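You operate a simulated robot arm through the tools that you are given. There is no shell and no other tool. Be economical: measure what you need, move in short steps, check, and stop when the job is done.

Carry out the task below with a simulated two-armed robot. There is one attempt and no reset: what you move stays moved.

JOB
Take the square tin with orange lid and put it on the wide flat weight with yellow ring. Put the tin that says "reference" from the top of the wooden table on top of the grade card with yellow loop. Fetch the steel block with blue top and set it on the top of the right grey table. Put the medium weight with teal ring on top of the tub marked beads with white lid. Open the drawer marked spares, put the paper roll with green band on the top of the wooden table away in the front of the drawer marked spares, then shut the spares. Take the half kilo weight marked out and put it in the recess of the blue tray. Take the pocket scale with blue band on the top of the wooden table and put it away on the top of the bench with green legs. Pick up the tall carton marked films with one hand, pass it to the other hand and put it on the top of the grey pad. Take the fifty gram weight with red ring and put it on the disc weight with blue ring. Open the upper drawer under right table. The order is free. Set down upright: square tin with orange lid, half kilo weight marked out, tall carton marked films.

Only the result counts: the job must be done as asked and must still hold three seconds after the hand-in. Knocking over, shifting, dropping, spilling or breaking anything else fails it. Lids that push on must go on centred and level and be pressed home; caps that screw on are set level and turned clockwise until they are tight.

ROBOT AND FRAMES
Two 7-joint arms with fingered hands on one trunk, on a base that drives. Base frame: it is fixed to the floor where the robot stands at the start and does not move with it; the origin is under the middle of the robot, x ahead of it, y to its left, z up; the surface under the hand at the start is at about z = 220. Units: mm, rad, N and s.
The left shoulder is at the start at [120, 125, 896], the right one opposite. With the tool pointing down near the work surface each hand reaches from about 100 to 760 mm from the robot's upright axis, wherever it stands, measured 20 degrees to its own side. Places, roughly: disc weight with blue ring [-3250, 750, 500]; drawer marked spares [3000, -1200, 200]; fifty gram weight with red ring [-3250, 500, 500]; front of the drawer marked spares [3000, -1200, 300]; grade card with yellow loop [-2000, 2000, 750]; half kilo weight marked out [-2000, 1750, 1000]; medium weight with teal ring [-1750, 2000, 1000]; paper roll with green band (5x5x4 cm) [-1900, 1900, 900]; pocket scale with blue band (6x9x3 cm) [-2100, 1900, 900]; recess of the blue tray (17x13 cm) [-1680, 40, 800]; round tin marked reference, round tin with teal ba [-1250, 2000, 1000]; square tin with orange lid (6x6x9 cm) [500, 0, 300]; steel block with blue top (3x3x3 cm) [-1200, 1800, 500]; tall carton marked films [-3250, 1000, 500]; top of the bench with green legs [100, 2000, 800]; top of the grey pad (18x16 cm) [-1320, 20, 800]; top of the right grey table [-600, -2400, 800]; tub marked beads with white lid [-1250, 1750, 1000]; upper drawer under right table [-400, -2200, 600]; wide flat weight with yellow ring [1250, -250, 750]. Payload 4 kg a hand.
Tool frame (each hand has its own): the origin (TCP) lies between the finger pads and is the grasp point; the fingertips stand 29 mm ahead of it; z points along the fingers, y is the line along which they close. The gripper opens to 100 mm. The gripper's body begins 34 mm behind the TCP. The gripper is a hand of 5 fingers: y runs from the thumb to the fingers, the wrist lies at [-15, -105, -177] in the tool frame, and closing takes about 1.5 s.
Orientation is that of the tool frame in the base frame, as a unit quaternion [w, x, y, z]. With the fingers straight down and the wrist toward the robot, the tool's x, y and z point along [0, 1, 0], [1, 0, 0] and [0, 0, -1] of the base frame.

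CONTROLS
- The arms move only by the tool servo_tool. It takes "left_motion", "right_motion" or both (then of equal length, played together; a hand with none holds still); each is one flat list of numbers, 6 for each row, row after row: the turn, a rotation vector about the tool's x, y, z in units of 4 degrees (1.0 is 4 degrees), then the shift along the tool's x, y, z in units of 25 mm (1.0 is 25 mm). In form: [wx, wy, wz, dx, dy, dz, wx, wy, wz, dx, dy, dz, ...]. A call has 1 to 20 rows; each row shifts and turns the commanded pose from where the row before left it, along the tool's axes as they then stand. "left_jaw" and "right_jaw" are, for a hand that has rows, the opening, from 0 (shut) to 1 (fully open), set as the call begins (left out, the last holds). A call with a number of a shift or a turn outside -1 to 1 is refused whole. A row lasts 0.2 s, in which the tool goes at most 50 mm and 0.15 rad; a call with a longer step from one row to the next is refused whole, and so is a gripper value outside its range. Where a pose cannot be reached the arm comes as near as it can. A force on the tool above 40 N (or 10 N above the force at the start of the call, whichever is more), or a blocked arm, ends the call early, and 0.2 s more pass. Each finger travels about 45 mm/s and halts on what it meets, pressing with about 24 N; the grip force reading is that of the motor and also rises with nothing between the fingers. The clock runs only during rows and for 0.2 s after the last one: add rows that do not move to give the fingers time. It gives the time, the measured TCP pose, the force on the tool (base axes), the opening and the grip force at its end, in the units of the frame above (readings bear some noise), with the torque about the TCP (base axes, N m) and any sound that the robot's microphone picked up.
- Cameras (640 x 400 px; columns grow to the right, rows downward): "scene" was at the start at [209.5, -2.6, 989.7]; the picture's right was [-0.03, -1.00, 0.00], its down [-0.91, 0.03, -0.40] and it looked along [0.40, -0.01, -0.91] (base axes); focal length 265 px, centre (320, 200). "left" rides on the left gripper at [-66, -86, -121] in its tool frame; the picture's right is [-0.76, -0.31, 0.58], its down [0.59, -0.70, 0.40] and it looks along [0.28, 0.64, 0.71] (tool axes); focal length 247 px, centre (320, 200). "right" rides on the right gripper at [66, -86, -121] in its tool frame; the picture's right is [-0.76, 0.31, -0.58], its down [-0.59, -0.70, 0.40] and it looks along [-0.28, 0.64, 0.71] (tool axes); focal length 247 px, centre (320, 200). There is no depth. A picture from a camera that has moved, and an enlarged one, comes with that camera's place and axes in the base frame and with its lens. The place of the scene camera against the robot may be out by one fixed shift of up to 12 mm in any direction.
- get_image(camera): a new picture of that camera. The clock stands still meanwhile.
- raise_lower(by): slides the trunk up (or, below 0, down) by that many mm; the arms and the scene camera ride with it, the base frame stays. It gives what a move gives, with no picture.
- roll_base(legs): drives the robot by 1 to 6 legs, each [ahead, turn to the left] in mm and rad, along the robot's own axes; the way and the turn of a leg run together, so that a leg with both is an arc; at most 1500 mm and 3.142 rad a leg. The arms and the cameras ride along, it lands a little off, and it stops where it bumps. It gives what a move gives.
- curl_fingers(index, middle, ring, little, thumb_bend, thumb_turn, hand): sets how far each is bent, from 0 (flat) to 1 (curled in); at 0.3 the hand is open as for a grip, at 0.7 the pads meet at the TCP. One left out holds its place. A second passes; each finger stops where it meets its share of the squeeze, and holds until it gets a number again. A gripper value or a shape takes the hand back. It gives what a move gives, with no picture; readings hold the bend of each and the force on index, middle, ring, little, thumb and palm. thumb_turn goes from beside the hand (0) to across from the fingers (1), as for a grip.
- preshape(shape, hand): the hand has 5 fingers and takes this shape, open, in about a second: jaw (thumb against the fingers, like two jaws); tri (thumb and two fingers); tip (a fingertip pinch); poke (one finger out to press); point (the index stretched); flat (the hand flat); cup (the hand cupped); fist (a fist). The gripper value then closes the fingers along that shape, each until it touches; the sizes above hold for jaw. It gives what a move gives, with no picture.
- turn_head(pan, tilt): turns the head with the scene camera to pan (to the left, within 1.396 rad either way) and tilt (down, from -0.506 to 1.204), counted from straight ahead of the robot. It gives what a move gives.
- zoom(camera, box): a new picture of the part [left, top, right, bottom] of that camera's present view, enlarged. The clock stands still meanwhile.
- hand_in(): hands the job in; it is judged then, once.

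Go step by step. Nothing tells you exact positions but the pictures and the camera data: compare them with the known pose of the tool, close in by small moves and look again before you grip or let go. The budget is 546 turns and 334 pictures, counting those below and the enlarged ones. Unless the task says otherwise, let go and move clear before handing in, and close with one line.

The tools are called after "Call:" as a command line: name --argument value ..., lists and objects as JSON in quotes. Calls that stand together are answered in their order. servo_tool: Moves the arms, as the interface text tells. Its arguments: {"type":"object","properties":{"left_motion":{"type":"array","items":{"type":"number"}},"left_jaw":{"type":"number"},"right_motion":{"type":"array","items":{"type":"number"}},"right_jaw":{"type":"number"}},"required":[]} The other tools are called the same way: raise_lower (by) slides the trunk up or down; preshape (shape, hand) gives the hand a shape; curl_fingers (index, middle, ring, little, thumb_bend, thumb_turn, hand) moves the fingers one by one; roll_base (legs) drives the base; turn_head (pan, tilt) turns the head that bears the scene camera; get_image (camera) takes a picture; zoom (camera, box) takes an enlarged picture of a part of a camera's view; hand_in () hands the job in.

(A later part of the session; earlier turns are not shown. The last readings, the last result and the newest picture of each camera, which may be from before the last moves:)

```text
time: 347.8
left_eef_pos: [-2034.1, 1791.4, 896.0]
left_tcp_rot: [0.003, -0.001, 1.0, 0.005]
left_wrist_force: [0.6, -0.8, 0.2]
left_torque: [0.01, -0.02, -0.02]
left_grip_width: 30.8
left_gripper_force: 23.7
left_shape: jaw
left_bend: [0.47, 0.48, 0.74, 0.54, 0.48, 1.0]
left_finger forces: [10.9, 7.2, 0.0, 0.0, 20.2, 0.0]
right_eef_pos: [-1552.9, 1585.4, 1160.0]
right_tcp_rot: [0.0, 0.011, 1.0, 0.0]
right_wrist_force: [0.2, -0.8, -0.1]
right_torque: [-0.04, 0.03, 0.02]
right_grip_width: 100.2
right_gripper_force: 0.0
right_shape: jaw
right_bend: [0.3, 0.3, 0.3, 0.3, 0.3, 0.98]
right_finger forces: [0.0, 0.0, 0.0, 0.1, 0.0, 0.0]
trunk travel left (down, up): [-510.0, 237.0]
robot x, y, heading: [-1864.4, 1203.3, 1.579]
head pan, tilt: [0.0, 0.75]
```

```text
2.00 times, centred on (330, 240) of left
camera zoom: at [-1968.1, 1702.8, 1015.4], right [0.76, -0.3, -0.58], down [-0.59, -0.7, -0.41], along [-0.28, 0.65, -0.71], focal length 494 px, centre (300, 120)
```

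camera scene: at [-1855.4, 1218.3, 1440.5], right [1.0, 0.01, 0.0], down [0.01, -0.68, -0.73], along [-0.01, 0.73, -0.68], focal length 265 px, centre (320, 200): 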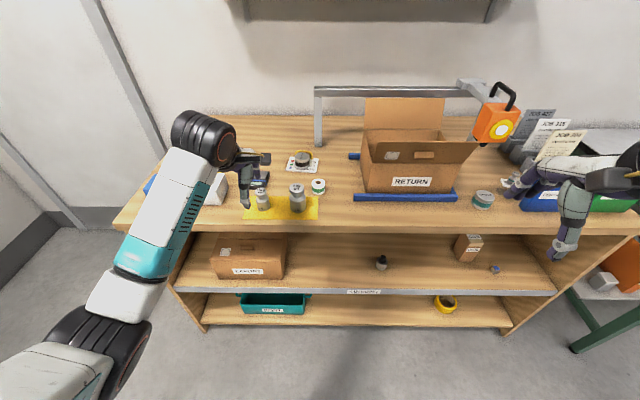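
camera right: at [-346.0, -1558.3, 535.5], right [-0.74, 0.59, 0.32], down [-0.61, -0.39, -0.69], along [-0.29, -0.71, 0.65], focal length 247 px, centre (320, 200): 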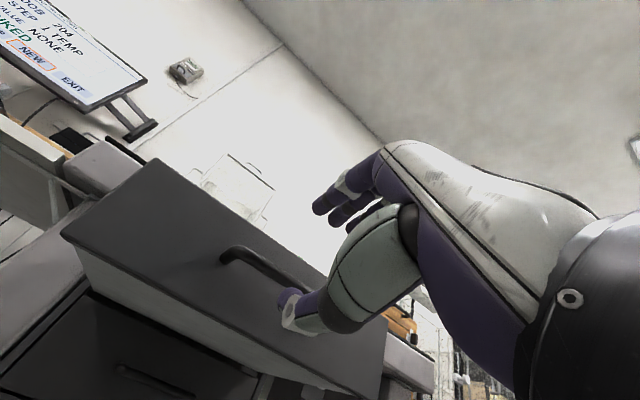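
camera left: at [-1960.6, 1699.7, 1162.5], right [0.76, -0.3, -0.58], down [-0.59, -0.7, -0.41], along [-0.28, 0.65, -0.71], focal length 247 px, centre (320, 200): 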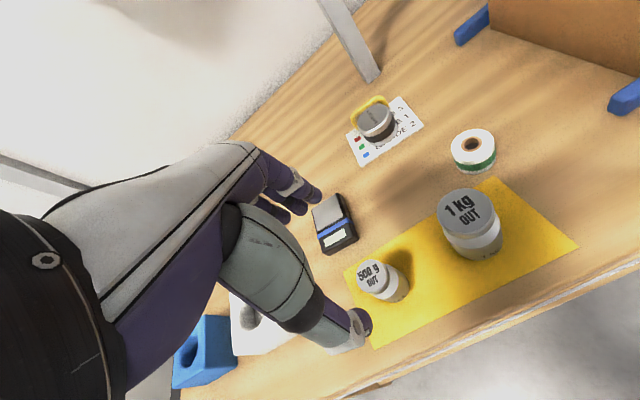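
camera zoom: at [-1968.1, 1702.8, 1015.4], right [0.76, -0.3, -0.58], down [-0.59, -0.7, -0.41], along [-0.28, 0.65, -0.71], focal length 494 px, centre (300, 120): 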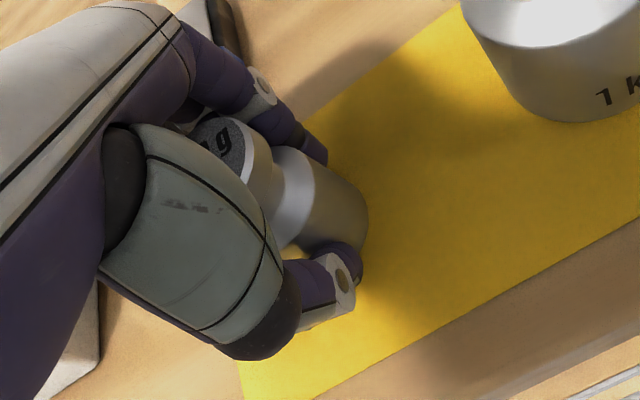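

Call:
servo_tool --left_motion '[0, 0, 0, 0, 0, -0.4, 0, 0, 0, 0, 0, -0.8, 0, 0, 0, 0, 0, -0.9, 0, 0, 0, 0, 0, -0.9, 0, 0, 0, 0, 0, -0.9, 0, 0, 0, 0, 0, -0.9, 0, 0, 0, 0, 0, -0.9, 0, 0, 0, 0, 0, 0]'

Call:
roll_base --legs '[[-300, 0], [0, 1.57]]'

Call:
turn_head --pan 0.9 --tilt 0.45

Call:
get_image --camera "scene"

Call:
get_image --camera "left"

```text
time: 349.6
left_eef_pos: [-2035.3, 1790.1, 1038.7]
left_tcp_rot: [0.003, 0.0, 1.0, 0.005]
left_wrist_force: [-0.3, -0.3, -3.9]
left_torque: [-0.03, 0.0, -0.01]
left_grip_width: 30.4
left_gripper_force: 23.9
left_shape: jaw
left_bend: [0.47, 0.48, 0.74, 0.54, 0.49, 1.0]
left_finger forces: [11.6, 7.3, 0.0, 0.0, 19.5, 0.1]
right_eef_pos: [-1553.9, 1585.7, 1160.1]
right_tcp_rot: [0.0, 0.013, 1.0, 0.001]
right_wrist_force: [0.2, 0.5, 0.4]
right_torque: [-0.01, -0.01, 0.02]
right_grip_width: 99.7
right_gripper_force: 0.1
right_shape: jaw
right_bend: [0.3, 0.3, 0.3, 0.3, 0.3, 0.98]
right_finger forces: [0.0, 0.0, 0.0, 0.0, 0.0, 0.0]
trunk travel left (down, up): [-510.0, 237.0]
robot x, y, heading: [-1859.6, 1202.0, 1.585]
head pan, tilt: [0.0, 0.75]
```

```text
time: 355.6
left_eef_pos: [-2447.6, 733.8, 1038.1]
left_tcp_rot: [-0.001, -0.703, 0.711, 0.006]
left_wrist_force: [-0.2, -0.2, -5.3]
left_torque: [0.01, -0.03, 0.05]
left_grip_width: 30.0
left_gripper_force: 24.3
left_shape: jaw
left_bend: [0.47, 0.48, 0.74, 0.54, 0.49, 1.0]
left_finger forces: [11.7, 7.3, 0.1, 0.0, 18.9, 0.1]
right_eef_pos: [-2237.5, 1213.3, 1160.7]
right_tcp_rot: [-0.001, -0.694, 0.72, 0.001]
right_wrist_force: [-0.2, 0.3, -0.9]
right_torque: [-0.01, 0.01, -0.01]
right_grip_width: 99.7
right_gripper_force: 0.0
right_shape: jaw
right_bend: [0.3, 0.3, 0.3, 0.3, 0.3, 0.98]
right_finger forces: [0.0, 0.0, 0.0, 0.0, 0.0, 0.1]
trunk travel left (down, up): [-510.0, 237.0]
robot x, y, heading: [-1855.8, 897.9, 3.138]
head pan, tilt: [0.0, 0.75]
```

```text
time: 356.8
left_eef_pos: [-2447.5, 734.1, 1038.8]
left_tcp_rot: [-0.001, -0.704, 0.711, 0.006]
left_wrist_force: [0.4, -0.3, -4.6]
left_torque: [0.01, -0.01, 0.01]
left_grip_width: 30.0
left_gripper_force: 23.9
left_shape: jaw
left_bend: [0.47, 0.48, 0.74, 0.54, 0.49, 1.0]
left_finger forces: [11.7, 7.3, 0.0, 0.1, 19.0, 0.0]
right_eef_pos: [-2237.3, 1212.9, 1159.7]
right_tcp_rot: [0.0, -0.695, 0.719, 0.0]
right_wrist_force: [0.6, -0.6, -0.1]
right_torque: [0.04, -0.02, 0.01]
right_grip_width: 99.9
right_gripper_force: 0.0
right_shape: jaw
right_bend: [0.3, 0.3, 0.3, 0.3, 0.3, 0.98]
right_finger forces: [0.0, 0.0, 0.0, 0.1, 0.0, 0.0]
trunk travel left (down, up): [-510.0, 237.0]
robot x, y, heading: [-1862.3, 904.1, 3.144]
head pan, tilt: [0.901, 0.45]
```

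```text
183 pictures are left
camera scene: at [-1943.5, 829.9, 1466.8], right [-0.78, 0.62, 0.0], down [0.27, 0.34, -0.9], along [-0.56, -0.7, -0.44], focal length 265 px, centre (320, 200)
```

scene: 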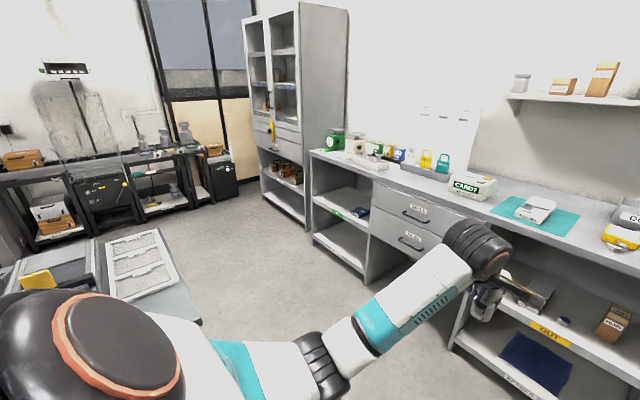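

```text
182 pictures are left
camera left: at [-2359.2, 796.8, 1157.3], right [0.31, 0.76, -0.58], down [0.69, -0.59, -0.41], along [-0.65, -0.27, -0.71], focal length 247 px, centre (320, 200)
```

left: 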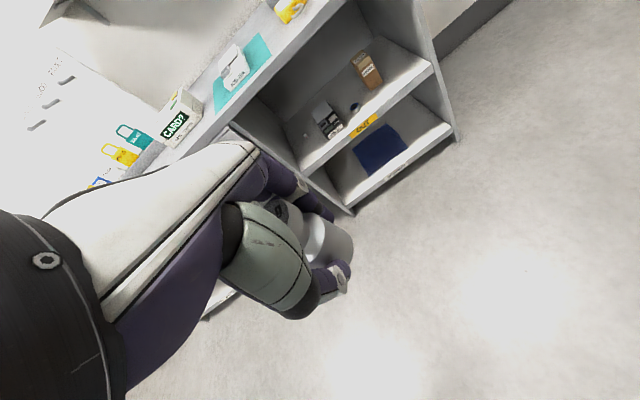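

The back shelf unit is visible to the west (carton "FILMS" on its right-hand shelf). Now turning to face the middle table.

Call:
roll_base --legs '[[0, 1.567]]'

Call:
turn_head --pan 0.3 --tilt 0.6

Call:
get_image --camera "scene"

```text
time: 361.1
left_eef_pos: [-1689.9, 313.4, 1038.2]
left_tcp_rot: [0.006, 1.0, -0.006, -0.004]
left_wrist_force: [0.0, -0.3, -5.3]
left_torque: [0.01, 0.03, 0.0]
left_grip_width: 29.9
left_gripper_force: 23.9
left_shape: jaw
left_bend: [0.47, 0.48, 0.74, 0.54, 0.5, 1.0]
left_finger forces: [11.6, 7.4, 0.0, 0.0, 18.5, 0.0]
right_eef_pos: [-2167.1, 523.7, 1158.9]
right_tcp_rot: [0.0, 1.0, -0.019, 0.0]
right_wrist_force: [0.0, -0.1, -0.2]
right_torque: [-0.01, -0.03, -0.05]
right_grip_width: 99.8
right_gripper_force: 0.0
right_shape: jaw
right_bend: [0.3, 0.3, 0.3, 0.3, 0.3, 0.98]
right_finger forces: [0.0, 0.1, 0.0, 0.0, 0.0, 0.0]
trunk travel left (down, up): [-510.0, 237.0]
robot x, y, heading: [-1858.2, 899.9, -1.572]
head pan, tilt: [0.901, 0.45]
```

```text
time: 362.1
left_eef_pos: [-1690.2, 313.1, 1037.8]
left_tcp_rot: [0.005, 1.0, -0.007, -0.004]
left_wrist_force: [0.2, 0.7, -3.9]
left_torque: [0.08, 0.01, -0.04]
left_grip_width: 30.0
left_gripper_force: 24.1
left_shape: jaw
left_bend: [0.47, 0.48, 0.74, 0.54, 0.5, 1.0]
left_finger forces: [11.7, 7.3, 0.0, 0.0, 18.6, 0.1]
right_eef_pos: [-2168.9, 522.4, 1161.0]
right_tcp_rot: [0.001, 1.0, -0.019, 0.001]
right_wrist_force: [0.0, -0.8, -0.1]
right_torque: [-0.01, 0.0, 0.03]
right_grip_width: 100.0
right_gripper_force: 0.1
right_shape: jaw
right_bend: [0.3, 0.3, 0.3, 0.3, 0.3, 0.98]
right_finger forces: [0.1, 0.1, 0.1, 0.0, 0.1, 0.0]
trunk travel left (down, up): [-510.0, 237.0]
robot x, y, heading: [-1855.5, 900.8, -1.572]
head pan, tilt: [0.3, 0.6]
```

```text
181 pictures are left
camera scene: at [-1827.0, 783.8, 1453.3], right [-0.96, -0.3, 0.0], down [-0.17, 0.54, -0.82], along [0.24, -0.79, -0.57], focal length 265 px, centre (320, 200)
```

scene: 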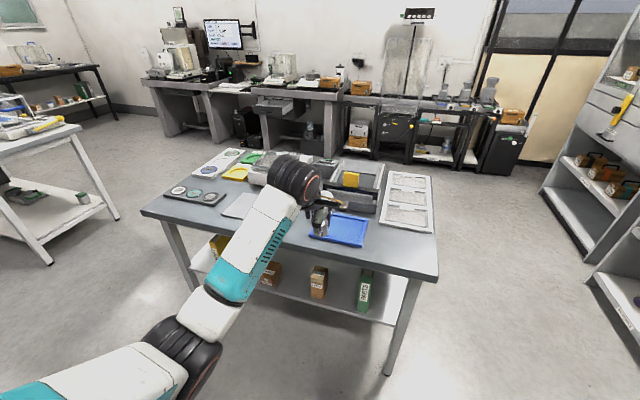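

The blue tray is at about (−1685, 38). Driving up to it.

Call:
roll_base --legs '[[265, 0]]'

Call:
get_image --camera "left"

Call:
turn_head --pan 0.25 --tilt 0.8

Call:
get_image --camera "scene"

```text
time: 364.0
left_eef_pos: [-1689.5, 47.9, 1038.1]
left_tcp_rot: [0.004, 1.0, -0.006, -0.004]
left_wrist_force: [0.0, -0.1, -5.2]
left_torque: [0.05, 0.02, 0.03]
left_grip_width: 30.1
left_gripper_force: 24.4
left_shape: jaw
left_bend: [0.47, 0.48, 0.74, 0.54, 0.5, 1.0]
left_finger forces: [11.7, 7.5, 0.1, 0.1, 18.6, 0.0]
right_eef_pos: [-2167.4, 257.2, 1159.4]
right_tcp_rot: [0.0, 1.0, -0.018, 0.0]
right_wrist_force: [-0.3, -0.1, 0.3]
right_torque: [0.02, 0.01, -0.03]
right_grip_width: 99.9
right_gripper_force: 0.1
right_shape: jaw
right_bend: [0.3, 0.3, 0.3, 0.3, 0.3, 0.98]
right_finger forces: [0.0, 0.0, 0.1, 0.1, 0.0, 0.0]
trunk travel left (down, up): [-510.0, 237.0]
robot x, y, heading: [-1857.2, 639.3, -1.571]
head pan, tilt: [0.3, 0.6]
```

```text
180 pictures are left
camera left: at [-1753.1, 135.2, 1156.8], right [-0.76, 0.31, -0.57], down [0.59, 0.69, -0.41], along [0.27, -0.65, -0.71], focal length 247 px, centre (320, 200)
```

left: 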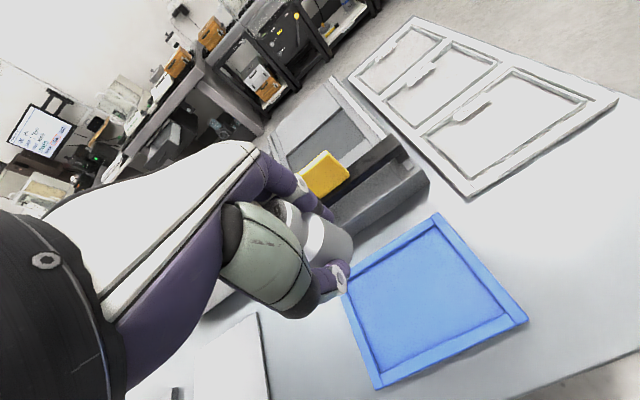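

```text
time: 364.7
left_eef_pos: [-1689.6, 48.6, 1037.1]
left_tcp_rot: [0.005, 1.0, -0.005, -0.003]
left_wrist_force: [-0.6, -0.4, -5.2]
left_torque: [0.01, 0.06, -0.01]
left_grip_width: 29.9
left_gripper_force: 24.2
left_shape: jaw
left_bend: [0.47, 0.48, 0.74, 0.54, 0.5, 1.0]
left_finger forces: [11.8, 7.4, 0.0, 0.0, 18.7, 0.0]
right_eef_pos: [-2168.1, 258.2, 1159.8]
right_tcp_rot: [0.0, 1.0, -0.017, 0.0]
right_wrist_force: [-0.5, -0.6, -0.6]
right_torque: [-0.01, 0.01, -0.01]
right_grip_width: 100.0
right_gripper_force: 0.0
right_shape: jaw
right_bend: [0.3, 0.3, 0.3, 0.3, 0.3, 0.98]
right_finger forces: [0.0, 0.1, 0.1, 0.1, 0.0, 0.1]
trunk travel left (down, up): [-510.0, 237.0]
robot x, y, heading: [-1859.3, 639.0, -1.572]
head pan, tilt: [0.25, 0.799]
```

```text
179 pictures are left
camera scene: at [-1833.2, 527.0, 1436.5], right [-0.97, -0.25, 0.0], down [-0.18, 0.69, -0.7], along [0.17, -0.68, -0.72], focal length 265 px, centre (320, 200)
```

scene: 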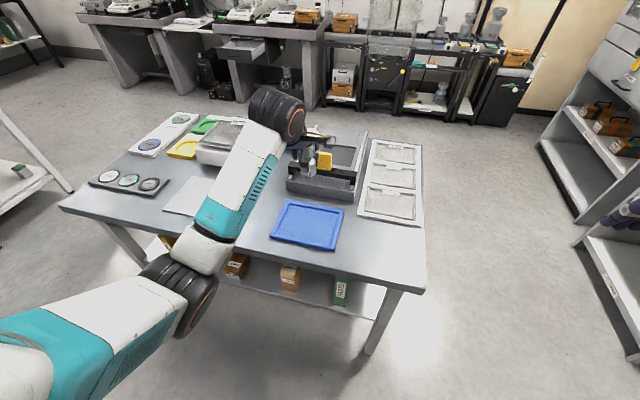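

Call:
servo_tool --left_motion '[0, 0, 0, 0, -0.45, 0, 0, 0, 0, 0, 0, 0.9, 0, 0, 0, 0, 0, 0.9, 0, 0, 0, 0, 0, 0.9, 0, 0, 0, 0, 0, 0.9, 0, 0, 0, 0, 0, 0.9, 0, 0, 0, 0, 0, 0]'

Call:
get_image --camera "left"

Call:
zoom --camera "scene" --box '[240, 130, 400, 270]'

```text
time: 366.3
left_eef_pos: [-1689.6, 60.3, 925.7]
left_tcp_rot: [0.004, 1.0, -0.005, -0.002]
left_wrist_force: [0.3, -0.4, -4.4]
left_torque: [0.0, -0.01, 0.01]
left_grip_width: 30.0
left_gripper_force: 24.7
left_shape: jaw
left_bend: [0.47, 0.48, 0.74, 0.54, 0.5, 1.0]
left_finger forces: [11.7, 7.5, 0.0, 0.0, 18.6, 0.0]
right_eef_pos: [-2169.0, 258.7, 1160.5]
right_tcp_rot: [0.001, 1.0, -0.017, 0.001]
right_wrist_force: [-0.2, 0.6, -0.3]
right_torque: [0.0, -0.02, 0.01]
right_grip_width: 99.6
right_gripper_force: 0.0
right_shape: jaw
right_bend: [0.3, 0.3, 0.3, 0.3, 0.3, 0.98]
right_finger forces: [0.0, 0.0, 0.0, 0.1, 0.0, 0.0]
trunk travel left (down, up): [-510.0, 237.0]
robot x, y, heading: [-1855.3, 642.1, -1.57]
head pan, tilt: [0.25, 0.799]
```

```text
178 pictures are left
camera left: at [-1753.4, 146.3, 1044.5], right [-0.76, 0.31, -0.58], down [0.59, 0.69, -0.41], along [0.27, -0.65, -0.71], focal length 247 px, centre (320, 200)
```

left: 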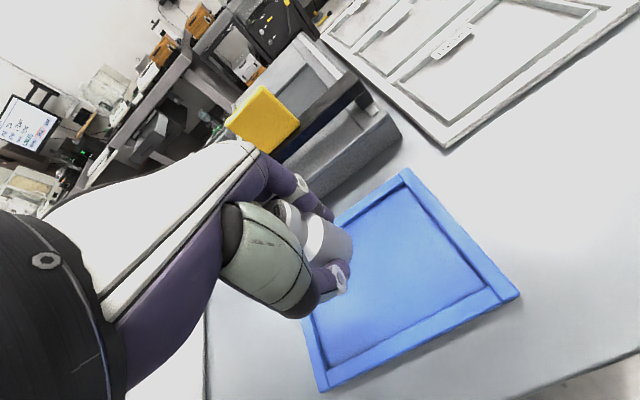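

```text
2.86 times, centred on (320, 200) of scene
camera zoom: at [-1833.3, 527.0, 1436.5], right [-0.97, -0.25, 0.0], down [-0.18, 0.7, -0.7], along [0.17, -0.68, -0.72], focal length 758 px, centre (320, 200)
```

zoom: 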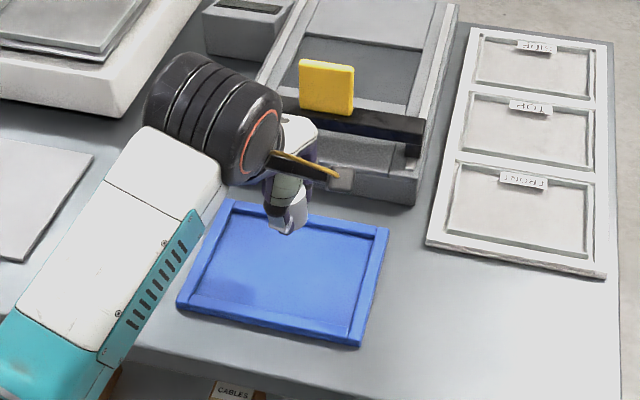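

Aligned with the tray's middle. Lowering to contact.

Call:
servo_tool --left_motion '[0, 0, 0, 0, 0, 0.8, 0, 0, 0, 0, 0, 0.8, 0, 0, 0, 0, 0, 0.3, 0, 0, 0, 0, 0, 0]'

Call:
zoom --camera "left" --box '[230, 150, 470, 350]'

```text
time: 367.3
left_eef_pos: [-1690.2, 59.9, 877.4]
left_tcp_rot: [0.005, 1.0, -0.005, -0.003]
left_wrist_force: [0.2, -0.3, -5.0]
left_torque: [0.03, 0.02, 0.01]
left_grip_width: 29.9
left_gripper_force: 24.4
left_shape: jaw
left_bend: [0.47, 0.48, 0.74, 0.54, 0.5, 1.0]
left_finger forces: [11.5, 7.5, 0.0, 0.0, 18.6, 0.0]
right_eef_pos: [-2167.5, 259.0, 1159.6]
right_tcp_rot: [0.001, 1.0, -0.018, 0.0]
right_wrist_force: [0.2, 0.0, -0.2]
right_torque: [-0.02, -0.01, 0.03]
right_grip_width: 99.7
right_gripper_force: 0.1
right_shape: jaw
right_bend: [0.3, 0.3, 0.3, 0.3, 0.3, 0.98]
right_finger forces: [0.1, 0.0, 0.0, 0.0, 0.0, 0.0]
trunk travel left (down, up): [-510.0, 237.0]
robot x, y, heading: [-1853.9, 639.0, -1.573]
head pan, tilt: [0.25, 0.799]
```

```text
2.00 times, centred on (350, 250) of left
camera zoom: at [-1754.2, 145.9, 997.0], right [-0.76, 0.31, -0.57], down [0.59, 0.69, -0.41], along [0.27, -0.65, -0.71], focal length 494 px, centre (260, 100)
```

zoom: 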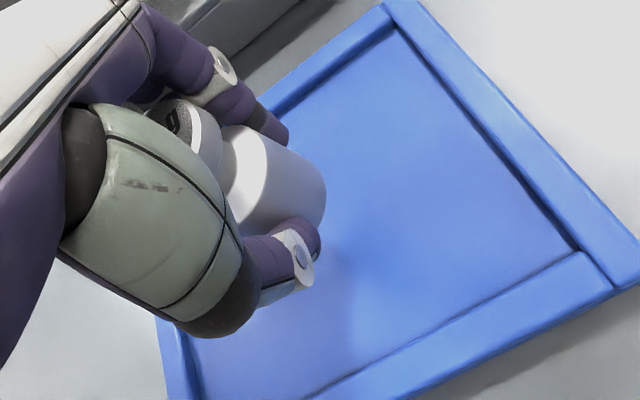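

Call:
servo_tool --left_motion '[0, 0, 0, 0, 0, 0.25, 0, 0, 0, 0, 0, 0.25, 0, 0, 0, 0, 0, 0]'

Call:
servo_tool --left_motion '[0, 0, 0, 0, 0, 0.15, 0, 0, 0, 0, 0, 0.15, 0, 0, 0, 0, 0, 0]'

```text
time: 368.1
left_eef_pos: [-1690.6, 59.2, 864.3]
left_tcp_rot: [0.004, 1.0, -0.006, -0.004]
left_wrist_force: [1.2, -0.9, -5.4]
left_torque: [0.04, 0.01, 0.04]
left_grip_width: 29.8
left_gripper_force: 24.6
left_shape: jaw
left_bend: [0.47, 0.48, 0.74, 0.54, 0.5, 1.0]
left_finger forces: [11.5, 7.6, 0.1, 0.0, 18.5, 0.0]
right_eef_pos: [-2167.7, 257.0, 1160.1]
right_tcp_rot: [0.001, 1.0, -0.018, 0.0]
right_wrist_force: [0.7, 0.1, -0.4]
right_torque: [-0.02, -0.03, 0.02]
right_grip_width: 99.6
right_gripper_force: 0.0
right_shape: jaw
right_bend: [0.3, 0.3, 0.3, 0.3, 0.3, 0.98]
right_finger forces: [0.0, 0.1, 0.1, 0.0, 0.0, 0.0]
trunk travel left (down, up): [-510.0, 237.0]
robot x, y, heading: [-1860.5, 640.8, -1.573]
head pan, tilt: [0.25, 0.799]
```

```text
time: 368.9
left_eef_pos: [-1691.4, 60.5, 857.7]
left_tcp_rot: [0.004, 1.0, -0.006, -0.004]
left_wrist_force: [-0.3, 0.1, -5.3]
left_torque: [0.03, 0.01, 0.0]
left_grip_width: 29.9
left_gripper_force: 23.3
left_shape: jaw
left_bend: [0.47, 0.48, 0.74, 0.54, 0.5, 1.0]
left_finger forces: [11.5, 7.6, 0.0, 0.0, 18.4, 0.0]
right_eef_pos: [-2167.6, 258.7, 1160.6]
right_tcp_rot: [0.001, 1.0, -0.017, 0.0]
right_wrist_force: [0.2, -0.6, -1.0]
right_torque: [-0.01, -0.01, 0.02]
right_grip_width: 100.1
right_gripper_force: 0.0
right_shape: jaw
right_bend: [0.3, 0.3, 0.3, 0.3, 0.3, 0.98]
right_finger forces: [0.0, 0.0, 0.0, 0.0, 0.1, 0.1]
trunk travel left (down, up): [-510.0, 237.0]
robot x, y, heading: [-1858.4, 639.9, -1.568]
head pan, tilt: [0.25, 0.799]
```

Call:
servo_tool --left_motion '[0, 0, 0, 0, 0, 0.15, 0, 0, 0, 0, 0, 0.15, 0, 0, 0, 0, 0, 0]'

Call:
servo_tool --left_motion '[0, 0, 0, 0, 0, 0.12, 0, 0, 0, 0, 0, 0.12, 0, 0, 0, 0, 0, 0]'

Call:
zoom --camera "left" --box '[230, 150, 470, 350]'

```text
time: 369.7
left_eef_pos: [-1690.9, 58.9, 850.6]
left_tcp_rot: [0.004, 1.0, -0.005, -0.004]
left_wrist_force: [-0.4, -0.6, -4.8]
left_torque: [0.03, 0.04, 0.01]
left_grip_width: 29.7
left_gripper_force: 23.9
left_shape: jaw
left_bend: [0.47, 0.48, 0.74, 0.54, 0.5, 1.0]
left_finger forces: [11.4, 7.6, 0.0, 0.0, 18.5, 0.1]
right_eef_pos: [-2168.4, 259.3, 1160.4]
right_tcp_rot: [0.001, 1.0, -0.018, 0.0]
right_wrist_force: [0.1, 0.0, 0.2]
right_torque: [0.02, 0.02, 0.0]
right_grip_width: 99.8
right_gripper_force: 0.0
right_shape: jaw
right_bend: [0.3, 0.3, 0.3, 0.3, 0.3, 0.98]
right_finger forces: [0.0, 0.0, 0.0, 0.1, 0.0, 0.0]
trunk travel left (down, up): [-510.0, 237.0]
robot x, y, heading: [-1858.1, 634.1, -1.567]
head pan, tilt: [0.25, 0.799]
```

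```text
time: 370.5
left_eef_pos: [-1690.9, 59.7, 844.3]
left_tcp_rot: [0.005, 1.0, -0.005, -0.003]
left_wrist_force: [-0.7, 0.8, -3.9]
left_torque: [0.04, -0.02, 0.03]
left_grip_width: 29.7
left_gripper_force: 23.8
left_shape: jaw
left_bend: [0.47, 0.48, 0.74, 0.54, 0.5, 1.0]
left_finger forces: [11.6, 7.7, 0.0, 0.0, 18.5, 0.1]
right_eef_pos: [-2167.8, 258.4, 1160.5]
right_tcp_rot: [0.001, 1.0, -0.017, 0.0]
right_wrist_force: [0.3, 0.3, 0.6]
right_torque: [-0.01, 0.04, 0.01]
right_grip_width: 99.8
right_gripper_force: 0.1
right_shape: jaw
right_bend: [0.3, 0.3, 0.3, 0.3, 0.3, 0.98]
right_finger forces: [0.0, 0.1, 0.0, 0.0, 0.0, 0.0]
trunk travel left (down, up): [-510.0, 237.0]
robot x, y, heading: [-1861.7, 635.8, -1.572]
head pan, tilt: [0.25, 0.799]
```

```text
2.00 times, centred on (350, 250) of left
camera zoom: at [-1754.3, 145.7, 963.6], right [-0.76, 0.31, -0.57], down [0.59, 0.69, -0.41], along [0.27, -0.65, -0.71], focal length 494 px, centre (260, 100)
```

zoom: 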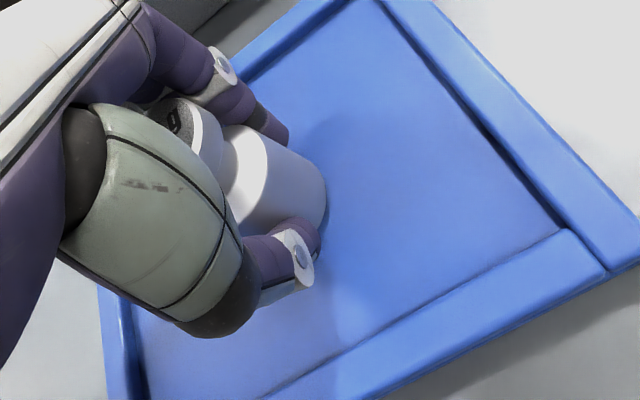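

Call:
servo_tool --left_motion '[0, 0, 0, 0, 0, 0.12, 0, 0, 0, 0, 0, 0.1, 0, 0, 0, 0, 0, 0]'

Call:
servo_tool --left_motion '[0, 0, 0, 0, 0, 0.1, 0, 0, 0, 0, 0, 0.1, 0, 0, 0, 0, 0, 0]'

```text
time: 371.3
left_eef_pos: [-1690.0, 59.3, 842.2]
left_tcp_rot: [0.007, 1.0, -0.005, -0.004]
left_wrist_force: [-1.3, 2.3, 13.0]
left_torque: [-0.14, -0.02, -0.01]
left_grip_width: 30.5
left_gripper_force: 23.4
left_shape: jaw
left_bend: [0.47, 0.48, 0.74, 0.54, 0.49, 1.0]
left_finger forces: [12.2, 9.0, 0.1, 0.0, 23.2, 0.0]
right_eef_pos: [-2168.0, 260.3, 1161.5]
right_tcp_rot: [0.002, 1.0, -0.017, 0.001]
right_wrist_force: [0.2, 0.6, 0.9]
right_torque: [0.0, 0.04, 0.01]
right_grip_width: 99.8
right_gripper_force: 0.0
right_shape: jaw
right_bend: [0.3, 0.3, 0.3, 0.3, 0.3, 0.98]
right_finger forces: [0.1, 0.0, 0.0, 0.0, 0.1, 0.1]
trunk travel left (down, up): [-510.0, 237.0]
robot x, y, heading: [-1860.8, 645.1, -1.572]
head pan, tilt: [0.25, 0.799]
```

```text
time: 372.1
left_eef_pos: [-1691.9, 59.4, 839.1]
left_tcp_rot: [0.009, 1.0, -0.006, -0.004]
left_wrist_force: [-2.0, 5.1, 33.4]
left_torque: [-0.1, -0.05, -0.02]
left_grip_width: 33.6
left_gripper_force: 23.9
left_shape: jaw
left_bend: [0.47, 0.47, 0.74, 0.54, 0.74, 1.0]
left_finger forces: [14.3, 10.0, 0.1, 0.0, 27.0, 0.0]
right_eef_pos: [-2169.8, 262.1, 1160.7]
right_tcp_rot: [0.003, 1.0, -0.017, 0.0]
right_wrist_force: [-0.9, 1.4, 0.0]
right_torque: [0.01, -0.03, -0.01]
right_grip_width: 99.6
right_gripper_force: 0.1
right_shape: jaw
right_bend: [0.3, 0.3, 0.3, 0.3, 0.3, 0.98]
right_finger forces: [0.1, 0.0, 0.0, 0.1, 0.0, 0.0]
trunk travel left (down, up): [-510.0, 237.0]
robot x, y, heading: [-1855.3, 639.9, -1.569]
head pan, tilt: [0.25, 0.799]
```

Contact; easing off 3 mm and releasing.

Call:
servo_tool --left_motion '[0, 0, 0, 0, 0, -0.14, 0, 0, 0, 0, 0, 0]'

Call:
servo_tool --left_motion '[0, 0, 0, 0, 0, 0, 0, 0, 0, 0, 0, 0, 0, 0, 0, 0, 0, 0, 0, 0, 0, 0, 0, 0, 0, 0, 0, 0, 0, 0, 0, 0, 0, 0, 0, 0, 0, 0, 0, 0, 0, 0]' --left_jaw 0.9

Call:
zoom --camera "left" --box '[230, 150, 470, 350]'

```text
time: 372.7
left_eef_pos: [-1692.4, 59.8, 839.4]
left_tcp_rot: [0.007, 1.0, -0.005, -0.004]
left_wrist_force: [-1.6, -0.7, 23.3]
left_torque: [-0.25, -0.04, -0.03]
left_grip_width: 33.8
left_gripper_force: 24.1
left_shape: jaw
left_bend: [0.47, 0.47, 0.74, 0.54, 0.75, 1.0]
left_finger forces: [14.6, 9.9, 0.0, 0.0, 22.9, 0.1]
right_eef_pos: [-2169.0, 259.7, 1160.5]
right_tcp_rot: [0.001, 1.0, -0.018, 0.0]
right_wrist_force: [0.1, -0.1, 0.5]
right_torque: [0.01, 0.01, 0.01]
right_grip_width: 99.8
right_gripper_force: 0.1
right_shape: jaw
right_bend: [0.3, 0.3, 0.3, 0.3, 0.3, 0.98]
right_finger forces: [0.0, 0.0, 0.0, 0.1, 0.0, 0.0]
trunk travel left (down, up): [-510.0, 237.0]
robot x, y, heading: [-1854.6, 637.7, -1.566]
head pan, tilt: [0.25, 0.799]
```

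```text
time: 374.3
left_eef_pos: [-1691.3, 60.5, 837.8]
left_tcp_rot: [0.005, 1.0, -0.005, -0.003]
left_wrist_force: [-0.1, -6.0, 10.6]
left_torque: [0.29, 0.05, 0.05]
left_grip_width: 84.8
left_gripper_force: 0.0
left_shape: jaw
left_bend: [0.34, 0.31, 0.26, 0.33, 0.36, 0.98]
left_finger forces: [0.0, 0.1, 0.0, 0.1, 12.1, 0.1]
right_eef_pos: [-2168.4, 259.2, 1160.5]
right_tcp_rot: [0.001, 1.0, -0.018, 0.001]
right_wrist_force: [-0.5, 0.2, 0.6]
right_torque: [0.0, 0.01, -0.03]
right_grip_width: 99.6
right_gripper_force: 0.0
right_shape: jaw
right_bend: [0.3, 0.3, 0.3, 0.3, 0.3, 0.98]
right_finger forces: [0.0, 0.1, 0.0, 0.0, 0.0, 0.1]
trunk travel left (down, up): [-510.0, 237.0]
robot x, y, heading: [-1858.3, 641.3, -1.57]
head pan, tilt: [0.25, 0.799]
```

```text
2.00 times, centred on (350, 250) of left
camera zoom: at [-1754.5, 145.8, 956.7], right [-0.76, 0.31, -0.58], down [0.59, 0.69, -0.41], along [0.27, -0.65, -0.71], focal length 494 px, centre (260, 100)
```

zoom: 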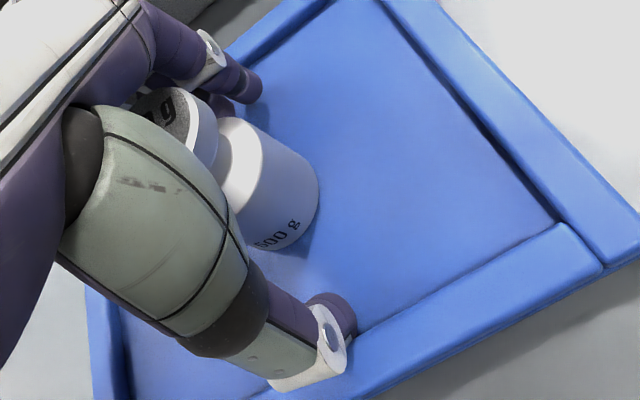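

Weight stands in the recess; the thumb touches the tray rim, so I lift straight up.

Call:
servo_tool --left_motion '[0, 0, 0, 0, 0, -0.3, 0, 0, 0, 0, 0, -0.5, 0, 0, 0, 0, 0, -0.9, 0, 0, 0, 0, 0, -0.9, 0, 0, 0, 0, 0, -0.9, 0, 0, 0, 0, 0, -0.9, 0, 0, 0, 0, 0, -0.9, 0, 0, 0, 0, 0, 0]'

Call:
get_image --camera "left"

Call:
zoom --camera "scene" --box '[150, 100, 430, 280]'

```text
time: 376.1
left_eef_pos: [-1688.8, 61.5, 969.6]
left_tcp_rot: [0.004, 1.0, -0.005, -0.004]
left_wrist_force: [-0.8, 0.1, 0.0]
left_torque: [0.02, 0.01, 0.0]
left_grip_width: 89.8
left_gripper_force: 0.0
left_shape: jaw
left_bend: [0.34, 0.31, 0.26, 0.33, 0.3, 0.98]
left_finger forces: [0.0, 0.0, 0.0, 0.0, 0.1, 0.0]
right_eef_pos: [-2167.7, 259.0, 1161.0]
right_tcp_rot: [0.0, 1.0, -0.018, 0.0]
right_wrist_force: [0.0, -0.3, 1.1]
right_torque: [0.01, 0.0, 0.0]
right_grip_width: 99.6
right_gripper_force: 0.1
right_shape: jaw
right_bend: [0.3, 0.3, 0.3, 0.3, 0.3, 0.98]
right_finger forces: [0.1, 0.1, 0.0, 0.0, 0.0, 0.0]
trunk travel left (down, up): [-510.0, 237.0]
robot x, y, heading: [-1858.5, 638.8, -1.57]
head pan, tilt: [0.25, 0.799]
```

```text
173 pictures are left
camera left: at [-1752.9, 147.3, 1089.6], right [-0.76, 0.31, -0.57], down [0.59, 0.69, -0.41], along [0.27, -0.65, -0.71], focal length 247 px, centre (320, 200)
```

left: 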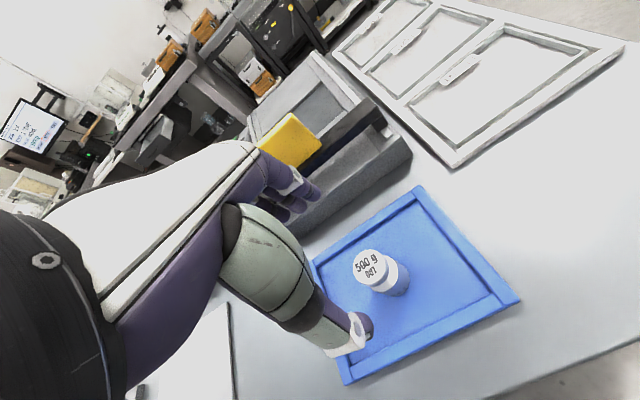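

```text
2.22 times, centred on (290, 190) of scene
camera zoom: at [-1833.4, 527.4, 1436.5], right [-0.97, -0.25, 0.0], down [-0.18, 0.69, -0.7], along [0.17, -0.68, -0.72], focal length 590 px, centre (387, 222)
```

zoom: 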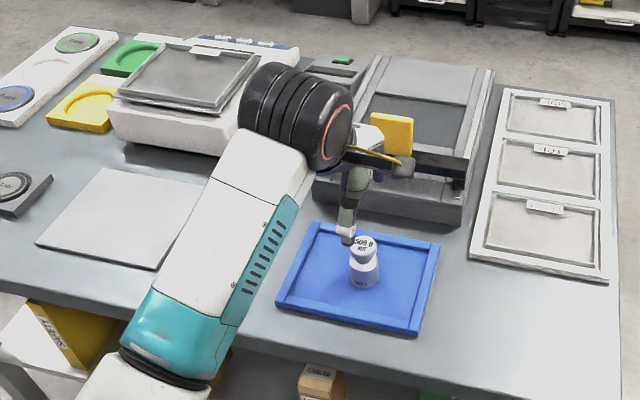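

The 500 g stands in the tray recess. Now to the west shelf for the carton and the 50 g weight: back off, turn, lower the trunk and look.

Call:
roll_base --legs '[[-260, 0], [0, -1.571], [450, 0]]'

Call:
raise_lower --by -310

Call:
turn_head --pan 0 --tilt 0.45

Call:
get_image --camera "scene"

```text
time: 384.2
left_eef_pos: [-2885.1, 734.8, 970.3]
left_tcp_rot: [-0.001, -0.701, 0.714, 0.006]
left_wrist_force: [0.3, -0.5, -0.3]
left_torque: [0.0, -0.01, 0.03]
left_grip_width: 90.0
left_gripper_force: 0.2
left_shape: jaw
left_bend: [0.34, 0.31, 0.26, 0.33, 0.3, 0.98]
left_finger forces: [0.0, 0.1, 0.1, 0.1, 0.0, 0.1]
right_eef_pos: [-2683.5, 1214.1, 1160.8]
right_tcp_rot: [0.0, -0.693, 0.721, 0.001]
right_wrist_force: [0.2, 0.1, 0.4]
right_torque: [0.01, -0.01, -0.01]
right_grip_width: 99.6
right_gripper_force: 0.0
right_shape: jaw
right_bend: [0.3, 0.3, 0.3, 0.3, 0.3, 0.98]
right_finger forces: [0.1, 0.1, 0.0, 0.0, 0.1, 0.1]
trunk travel left (down, up): [-510.0, 237.0]
robot x, y, heading: [-2307.5, 901.4, 3.135]
head pan, tilt: [0.25, 0.799]
```

```text
time: 387.3
left_eef_pos: [-2884.8, 736.8, 660.1]
left_tcp_rot: [-0.001, -0.702, 0.713, 0.006]
left_wrist_force: [0.2, -1.1, -0.1]
left_torque: [0.03, 0.02, -0.04]
left_grip_width: 89.7
left_gripper_force: 0.1
left_shape: jaw
left_bend: [0.34, 0.31, 0.26, 0.33, 0.3, 0.98]
left_finger forces: [0.0, 0.0, 0.0, 0.0, 0.0, 0.0]
right_eef_pos: [-2701.0, 1212.9, 799.0]
right_tcp_rot: [0.052, -0.691, 0.72, -0.05]
right_wrist_force: [0.0, -1.1, -0.3]
right_torque: [0.01, 0.0, -0.01]
right_grip_width: 99.8
right_gripper_force: 0.0
right_shape: jaw
right_bend: [0.3, 0.3, 0.3, 0.3, 0.3, 0.98]
right_finger forces: [0.1, 0.0, 0.0, 0.0, 0.0, 0.1]
trunk travel left (down, up): [-200.0, 547.0]
robot x, y, heading: [-2307.6, 903.4, 3.137]
head pan, tilt: [0.25, 0.799]
```

```text
time: 388.1
left_eef_pos: [-2885.9, 736.6, 660.3]
left_tcp_rot: [-0.001, -0.701, 0.713, 0.006]
left_wrist_force: [-0.1, -0.2, -0.5]
left_torque: [-0.05, 0.01, -0.01]
left_grip_width: 89.8
left_gripper_force: 0.1
left_shape: jaw
left_bend: [0.34, 0.31, 0.26, 0.33, 0.3, 0.98]
left_finger forces: [0.0, 0.0, 0.0, 0.1, 0.0, 0.0]
right_eef_pos: [-2702.1, 1213.4, 798.8]
right_tcp_rot: [0.052, -0.691, 0.719, -0.05]
right_wrist_force: [0.1, 0.7, 0.7]
right_torque: [-0.01, -0.01, 0.0]
right_grip_width: 99.8
right_gripper_force: 0.1
right_shape: jaw
right_bend: [0.3, 0.3, 0.3, 0.3, 0.3, 0.98]
right_finger forces: [0.0, 0.0, 0.0, 0.0, 0.0, 0.0]
trunk travel left (down, up): [-200.0, 547.0]
robot x, y, heading: [-2307.3, 904.3, 3.137]
head pan, tilt: [0.0, 0.45]
```

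```text
171 pictures are left
camera scene: at [-2496.4, 901.7, 1150.4], right [0.0, 1.0, 0.0], down [0.44, 0.0, -0.9], along [-0.9, 0.0, -0.44], focal length 265 px, centre (320, 200)
```

scene: 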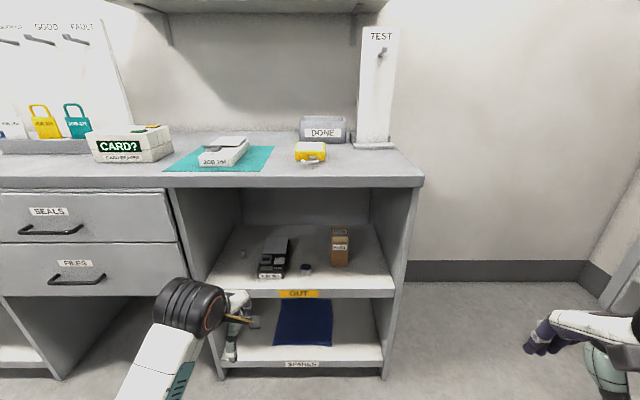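

Call:
zoom --camera "scene" --box '[200, 190, 420, 310]'

```text
2.91 times, centred on (310, 250) of scene
camera zoom: at [-2496.4, 901.7, 1150.4], right [0.0, 1.0, 0.0], down [0.44, 0.0, -0.9], along [-0.9, 0.0, -0.44], focal length 772 px, centre (349, 54)
```

zoom: 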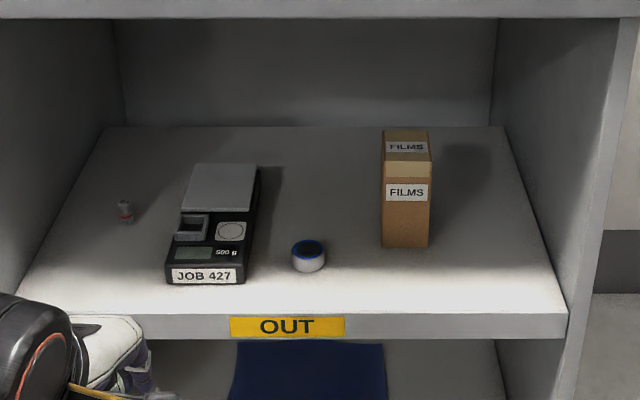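

Call:
get_image --camera "left"

```text
169 pictures are left
camera left: at [-2797.0, 798.4, 779.3], right [0.31, 0.76, -0.58], down [0.69, -0.6, -0.41], along [-0.65, -0.27, -0.71], focal length 247 px, centre (320, 200)
```

left: 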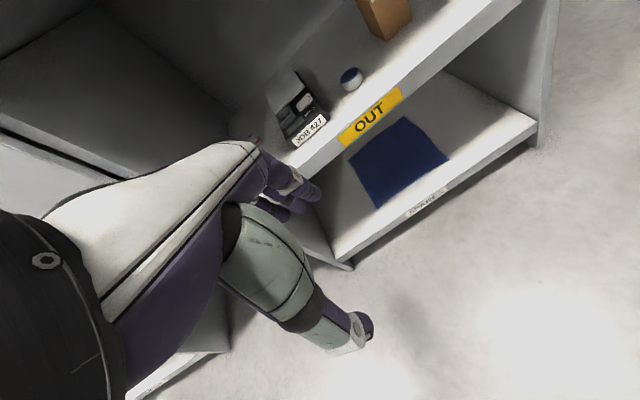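

Triangulated: shelf top ≈ 480, disc at (−3268, 857), red-ring 50 g at about (−3353, 598), carton front at (−3300, 980). I'll move the right arm outward, lower the hands, and approach with the left hand for the 50 g weight.

Call:
servo_tool --right_motion '[0, 0, 0, -0.9, 0, 0, 0, 0, 0, -0.9, 0, 0, 0, 0, 0, -0.9, 0, 0, 0, 0, 0, -0.9, 0, 0, 0, 0, 0, -0.9, 0, 0, 0, 0, 0, -0.9, 0, 0]' --left_motion '[0, 0, 0, 0, 0, 0.5, 0, 0, 0, 0, 0, 0.5, 0, 0, 0, 0, 0, 0.5, 0, 0, 0, 0, 0, 0, 0, 0, 0, 0, 0, 0, 0, 0, 0, 0, 0, 0]'

Call:
raise_lower --by -70

Call:
roll_base --legs '[[0, 0.425], [320, 0], [0, -0.42]]'

Call:
get_image --camera "left"

Call:
get_image --camera "scene"

```text
time: 389.5
left_eef_pos: [-2885.9, 736.7, 623.3]
left_tcp_rot: [-0.001, -0.701, 0.713, 0.006]
left_wrist_force: [0.1, -0.4, -0.3]
left_torque: [0.01, 0.02, 0.0]
left_grip_width: 89.5
left_gripper_force: 0.0
left_shape: jaw
left_bend: [0.34, 0.31, 0.26, 0.33, 0.3, 0.98]
left_finger forces: [0.0, 0.0, 0.0, 0.1, 0.0, 0.0]
right_eef_pos: [-2696.9, 1348.3, 799.4]
right_tcp_rot: [0.052, -0.691, 0.719, -0.05]
right_wrist_force: [0.2, 0.3, -0.2]
right_torque: [0.01, -0.01, -0.01]
right_grip_width: 99.9
right_gripper_force: 0.1
right_shape: jaw
right_bend: [0.3, 0.3, 0.3, 0.3, 0.3, 0.98]
right_finger forces: [0.0, 0.0, 0.1, 0.0, 0.1, 0.1]
trunk travel left (down, up): [-200.0, 547.0]
robot x, y, heading: [-2305.7, 902.1, 3.138]
head pan, tilt: [0.0, 0.45]
```

```text
time: 390.6
left_eef_pos: [-2885.4, 736.9, 552.5]
left_tcp_rot: [-0.001, -0.7, 0.714, 0.006]
left_wrist_force: [0.7, -0.2, 0.9]
left_torque: [-0.01, 0.02, 0.0]
left_grip_width: 89.6
left_gripper_force: 0.1
left_shape: jaw
left_bend: [0.34, 0.31, 0.26, 0.33, 0.3, 0.98]
left_finger forces: [0.1, 0.1, 0.0, 0.0, 0.1, 0.0]
right_eef_pos: [-2695.9, 1348.5, 729.6]
right_tcp_rot: [0.051, -0.691, 0.72, -0.049]
right_wrist_force: [0.0, 0.0, 0.4]
right_torque: [-0.01, 0.01, 0.05]
right_grip_width: 99.8
right_gripper_force: 0.1
right_shape: jaw
right_bend: [0.3, 0.3, 0.3, 0.3, 0.3, 0.98]
right_finger forces: [0.0, 0.1, 0.1, 0.1, 0.0, 0.0]
trunk travel left (down, up): [-130.0, 617.0]
robot x, y, heading: [-2304.6, 900.2, 3.135]
head pan, tilt: [0.0, 0.45]
```

```text
time: 394.6
left_eef_pos: [-3080.4, 418.8, 547.8]
left_tcp_rot: [-0.003, 0.816, -0.579, 0.008]
left_wrist_force: [27.5, 0.7, 5.6]
left_torque: [-0.19, 0.63, 0.75]
left_grip_width: 78.6
left_gripper_force: 0.0
left_shape: jaw
left_bend: [0.37, 0.42, 0.25, 0.33, 0.3, 0.98]
left_finger forces: [3.5, 24.9, 0.1, 0.0, 0.1, 0.1]
right_eef_pos: [-3112.6, 1064.6, 731.0]
right_tcp_rot: [-0.06, 0.801, -0.594, 0.042]
right_wrist_force: [0.0, -0.3, 0.4]
right_torque: [0.03, 0.01, -0.02]
right_grip_width: 100.2
right_gripper_force: 0.2
right_shape: jaw
right_bend: [0.3, 0.3, 0.3, 0.3, 0.3, 0.98]
right_finger forces: [0.0, 0.1, 0.0, 0.1, 0.1, 0.1]
trunk travel left (down, up): [-130.0, 617.0]
robot x, y, heading: [-2596.5, 775.2, -2.797]
head pan, tilt: [0.0, 0.45]
stopped in leg 3: the force on the tool passed its limit at 55 N (the readings are from after the stop); the commanded pose is now the measured one
```

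```text
168 pictures are left
camera left: at [-3023.8, 507.4, 667.7], right [0.05, 0.81, -0.58], down [0.87, -0.32, -0.38], along [-0.5, -0.48, -0.72], focal length 247 px, centre (320, 200)
```

left: 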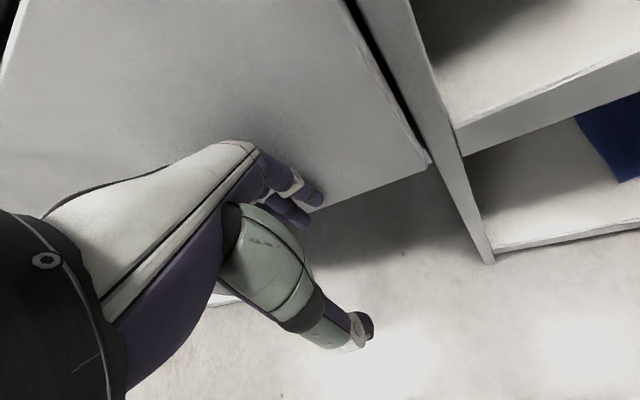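

```text
167 pictures are left
camera scene: at [-2802.6, 696.4, 1077.4], right [-0.34, 0.94, 0.0], down [0.41, 0.15, -0.9], along [-0.85, -0.3, -0.43], focal length 265 px, centre (320, 200)
```

scene: 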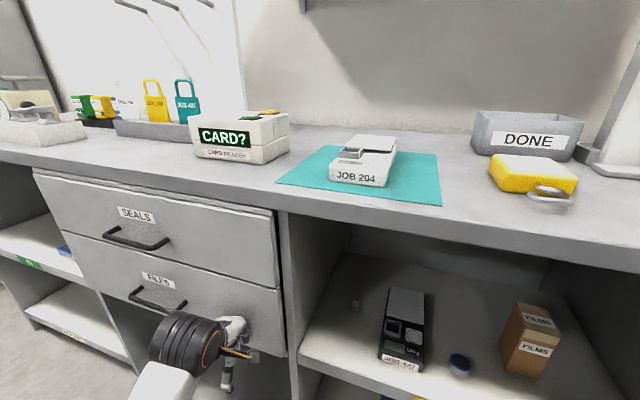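

The left fingers bumped the closed drawer front while swinging. Backing off, straightening, and checking.

Call:
roll_base --legs '[[-120, 0], [0, -0.344]]'

Call:
turn_head --pan 0.15 --tilt 0.6

Call:
get_image --camera "scene"

```text
time: 396.9
left_eef_pos: [-3062.6, 644.3, 547.8]
left_tcp_rot: [0.001, -0.704, 0.711, -0.006]
left_wrist_force: [-0.8, 0.8, -0.6]
left_torque: [0.02, -0.02, -0.01]
left_grip_width: 89.8
left_gripper_force: 0.1
left_shape: jaw
left_bend: [0.34, 0.31, 0.26, 0.33, 0.3, 0.98]
left_finger forces: [0.0, 0.0, 0.0, 0.0, 0.0, 0.1]
right_eef_pos: [-2870.5, 1263.6, 729.5]
right_tcp_rot: [0.052, -0.688, 0.722, -0.051]
right_wrist_force: [0.6, 0.1, -0.3]
right_torque: [-0.01, 0.0, 0.02]
right_grip_width: 99.8
right_gripper_force: 0.1
right_shape: jaw
right_bend: [0.3, 0.3, 0.3, 0.3, 0.3, 0.98]
right_finger forces: [0.0, 0.0, 0.0, 0.0, 0.1, 0.1]
trunk travel left (down, up): [-130.0, 617.0]
robot x, y, heading: [-2487.9, 810.4, 3.139]
head pan, tilt: [0.0, 0.45]
```

```text
time: 397.6
left_eef_pos: [-3061.1, 643.8, 546.5]
left_tcp_rot: [0.001, -0.704, 0.71, -0.006]
left_wrist_force: [0.3, 0.1, -1.1]
left_torque: [0.02, -0.01, 0.03]
left_grip_width: 89.6
left_gripper_force: 0.1
left_shape: jaw
left_bend: [0.34, 0.31, 0.26, 0.33, 0.3, 0.98]
left_finger forces: [0.0, 0.0, 0.1, 0.0, 0.0, 0.0]
right_eef_pos: [-2871.4, 1262.0, 728.6]
right_tcp_rot: [0.052, -0.687, 0.723, -0.051]
right_wrist_force: [0.6, 0.1, -1.0]
right_torque: [0.04, -0.03, 0.04]
right_grip_width: 99.9
right_gripper_force: 0.1
right_shape: jaw
right_bend: [0.3, 0.3, 0.3, 0.3, 0.3, 0.98]
right_finger forces: [0.0, 0.1, 0.1, 0.1, 0.0, 0.1]
trunk travel left (down, up): [-130.0, 617.0]
robot x, y, heading: [-2483.8, 814.6, 3.143]
head pan, tilt: [0.15, 0.6]
```

```text
166 pictures are left
camera scene: at [-2699.2, 799.5, 1063.5], right [-0.14, 0.99, 0.0], down [0.56, 0.08, -0.83], along [-0.82, -0.12, -0.56], focal length 265 px, centre (320, 200)
```

scene: 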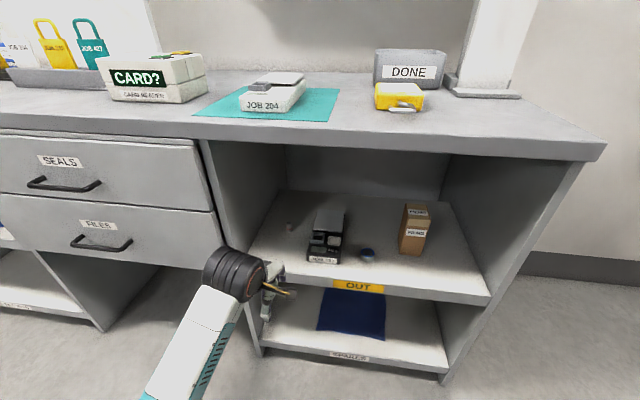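

Call:
zoom --camera "scene" --box '[230, 180, 440, 290]'

Call:
get_image --camera "left"

```text
3.05 times, centred on (335, 235) of scene
camera zoom: at [-2699.2, 799.5, 1063.5], right [-0.14, 0.99, 0.0], down [0.56, 0.08, -0.83], along [-0.82, -0.12, -0.56], focal length 809 px, centre (274, 93)
```

zoom: 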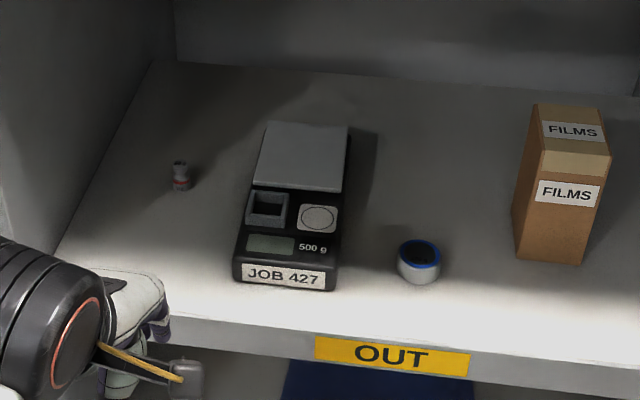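

```text
164 pictures are left
camera left: at [-2975.8, 708.4, 667.8], right [0.32, 0.75, -0.58], down [0.7, -0.6, -0.39], along [-0.64, -0.28, -0.72], focal length 247 px, centre (320, 200)
```

left: 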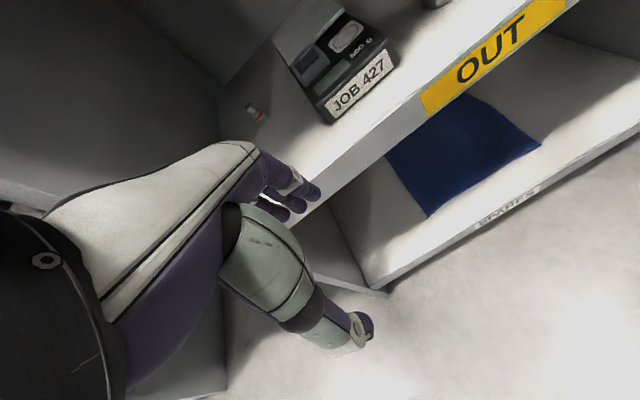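

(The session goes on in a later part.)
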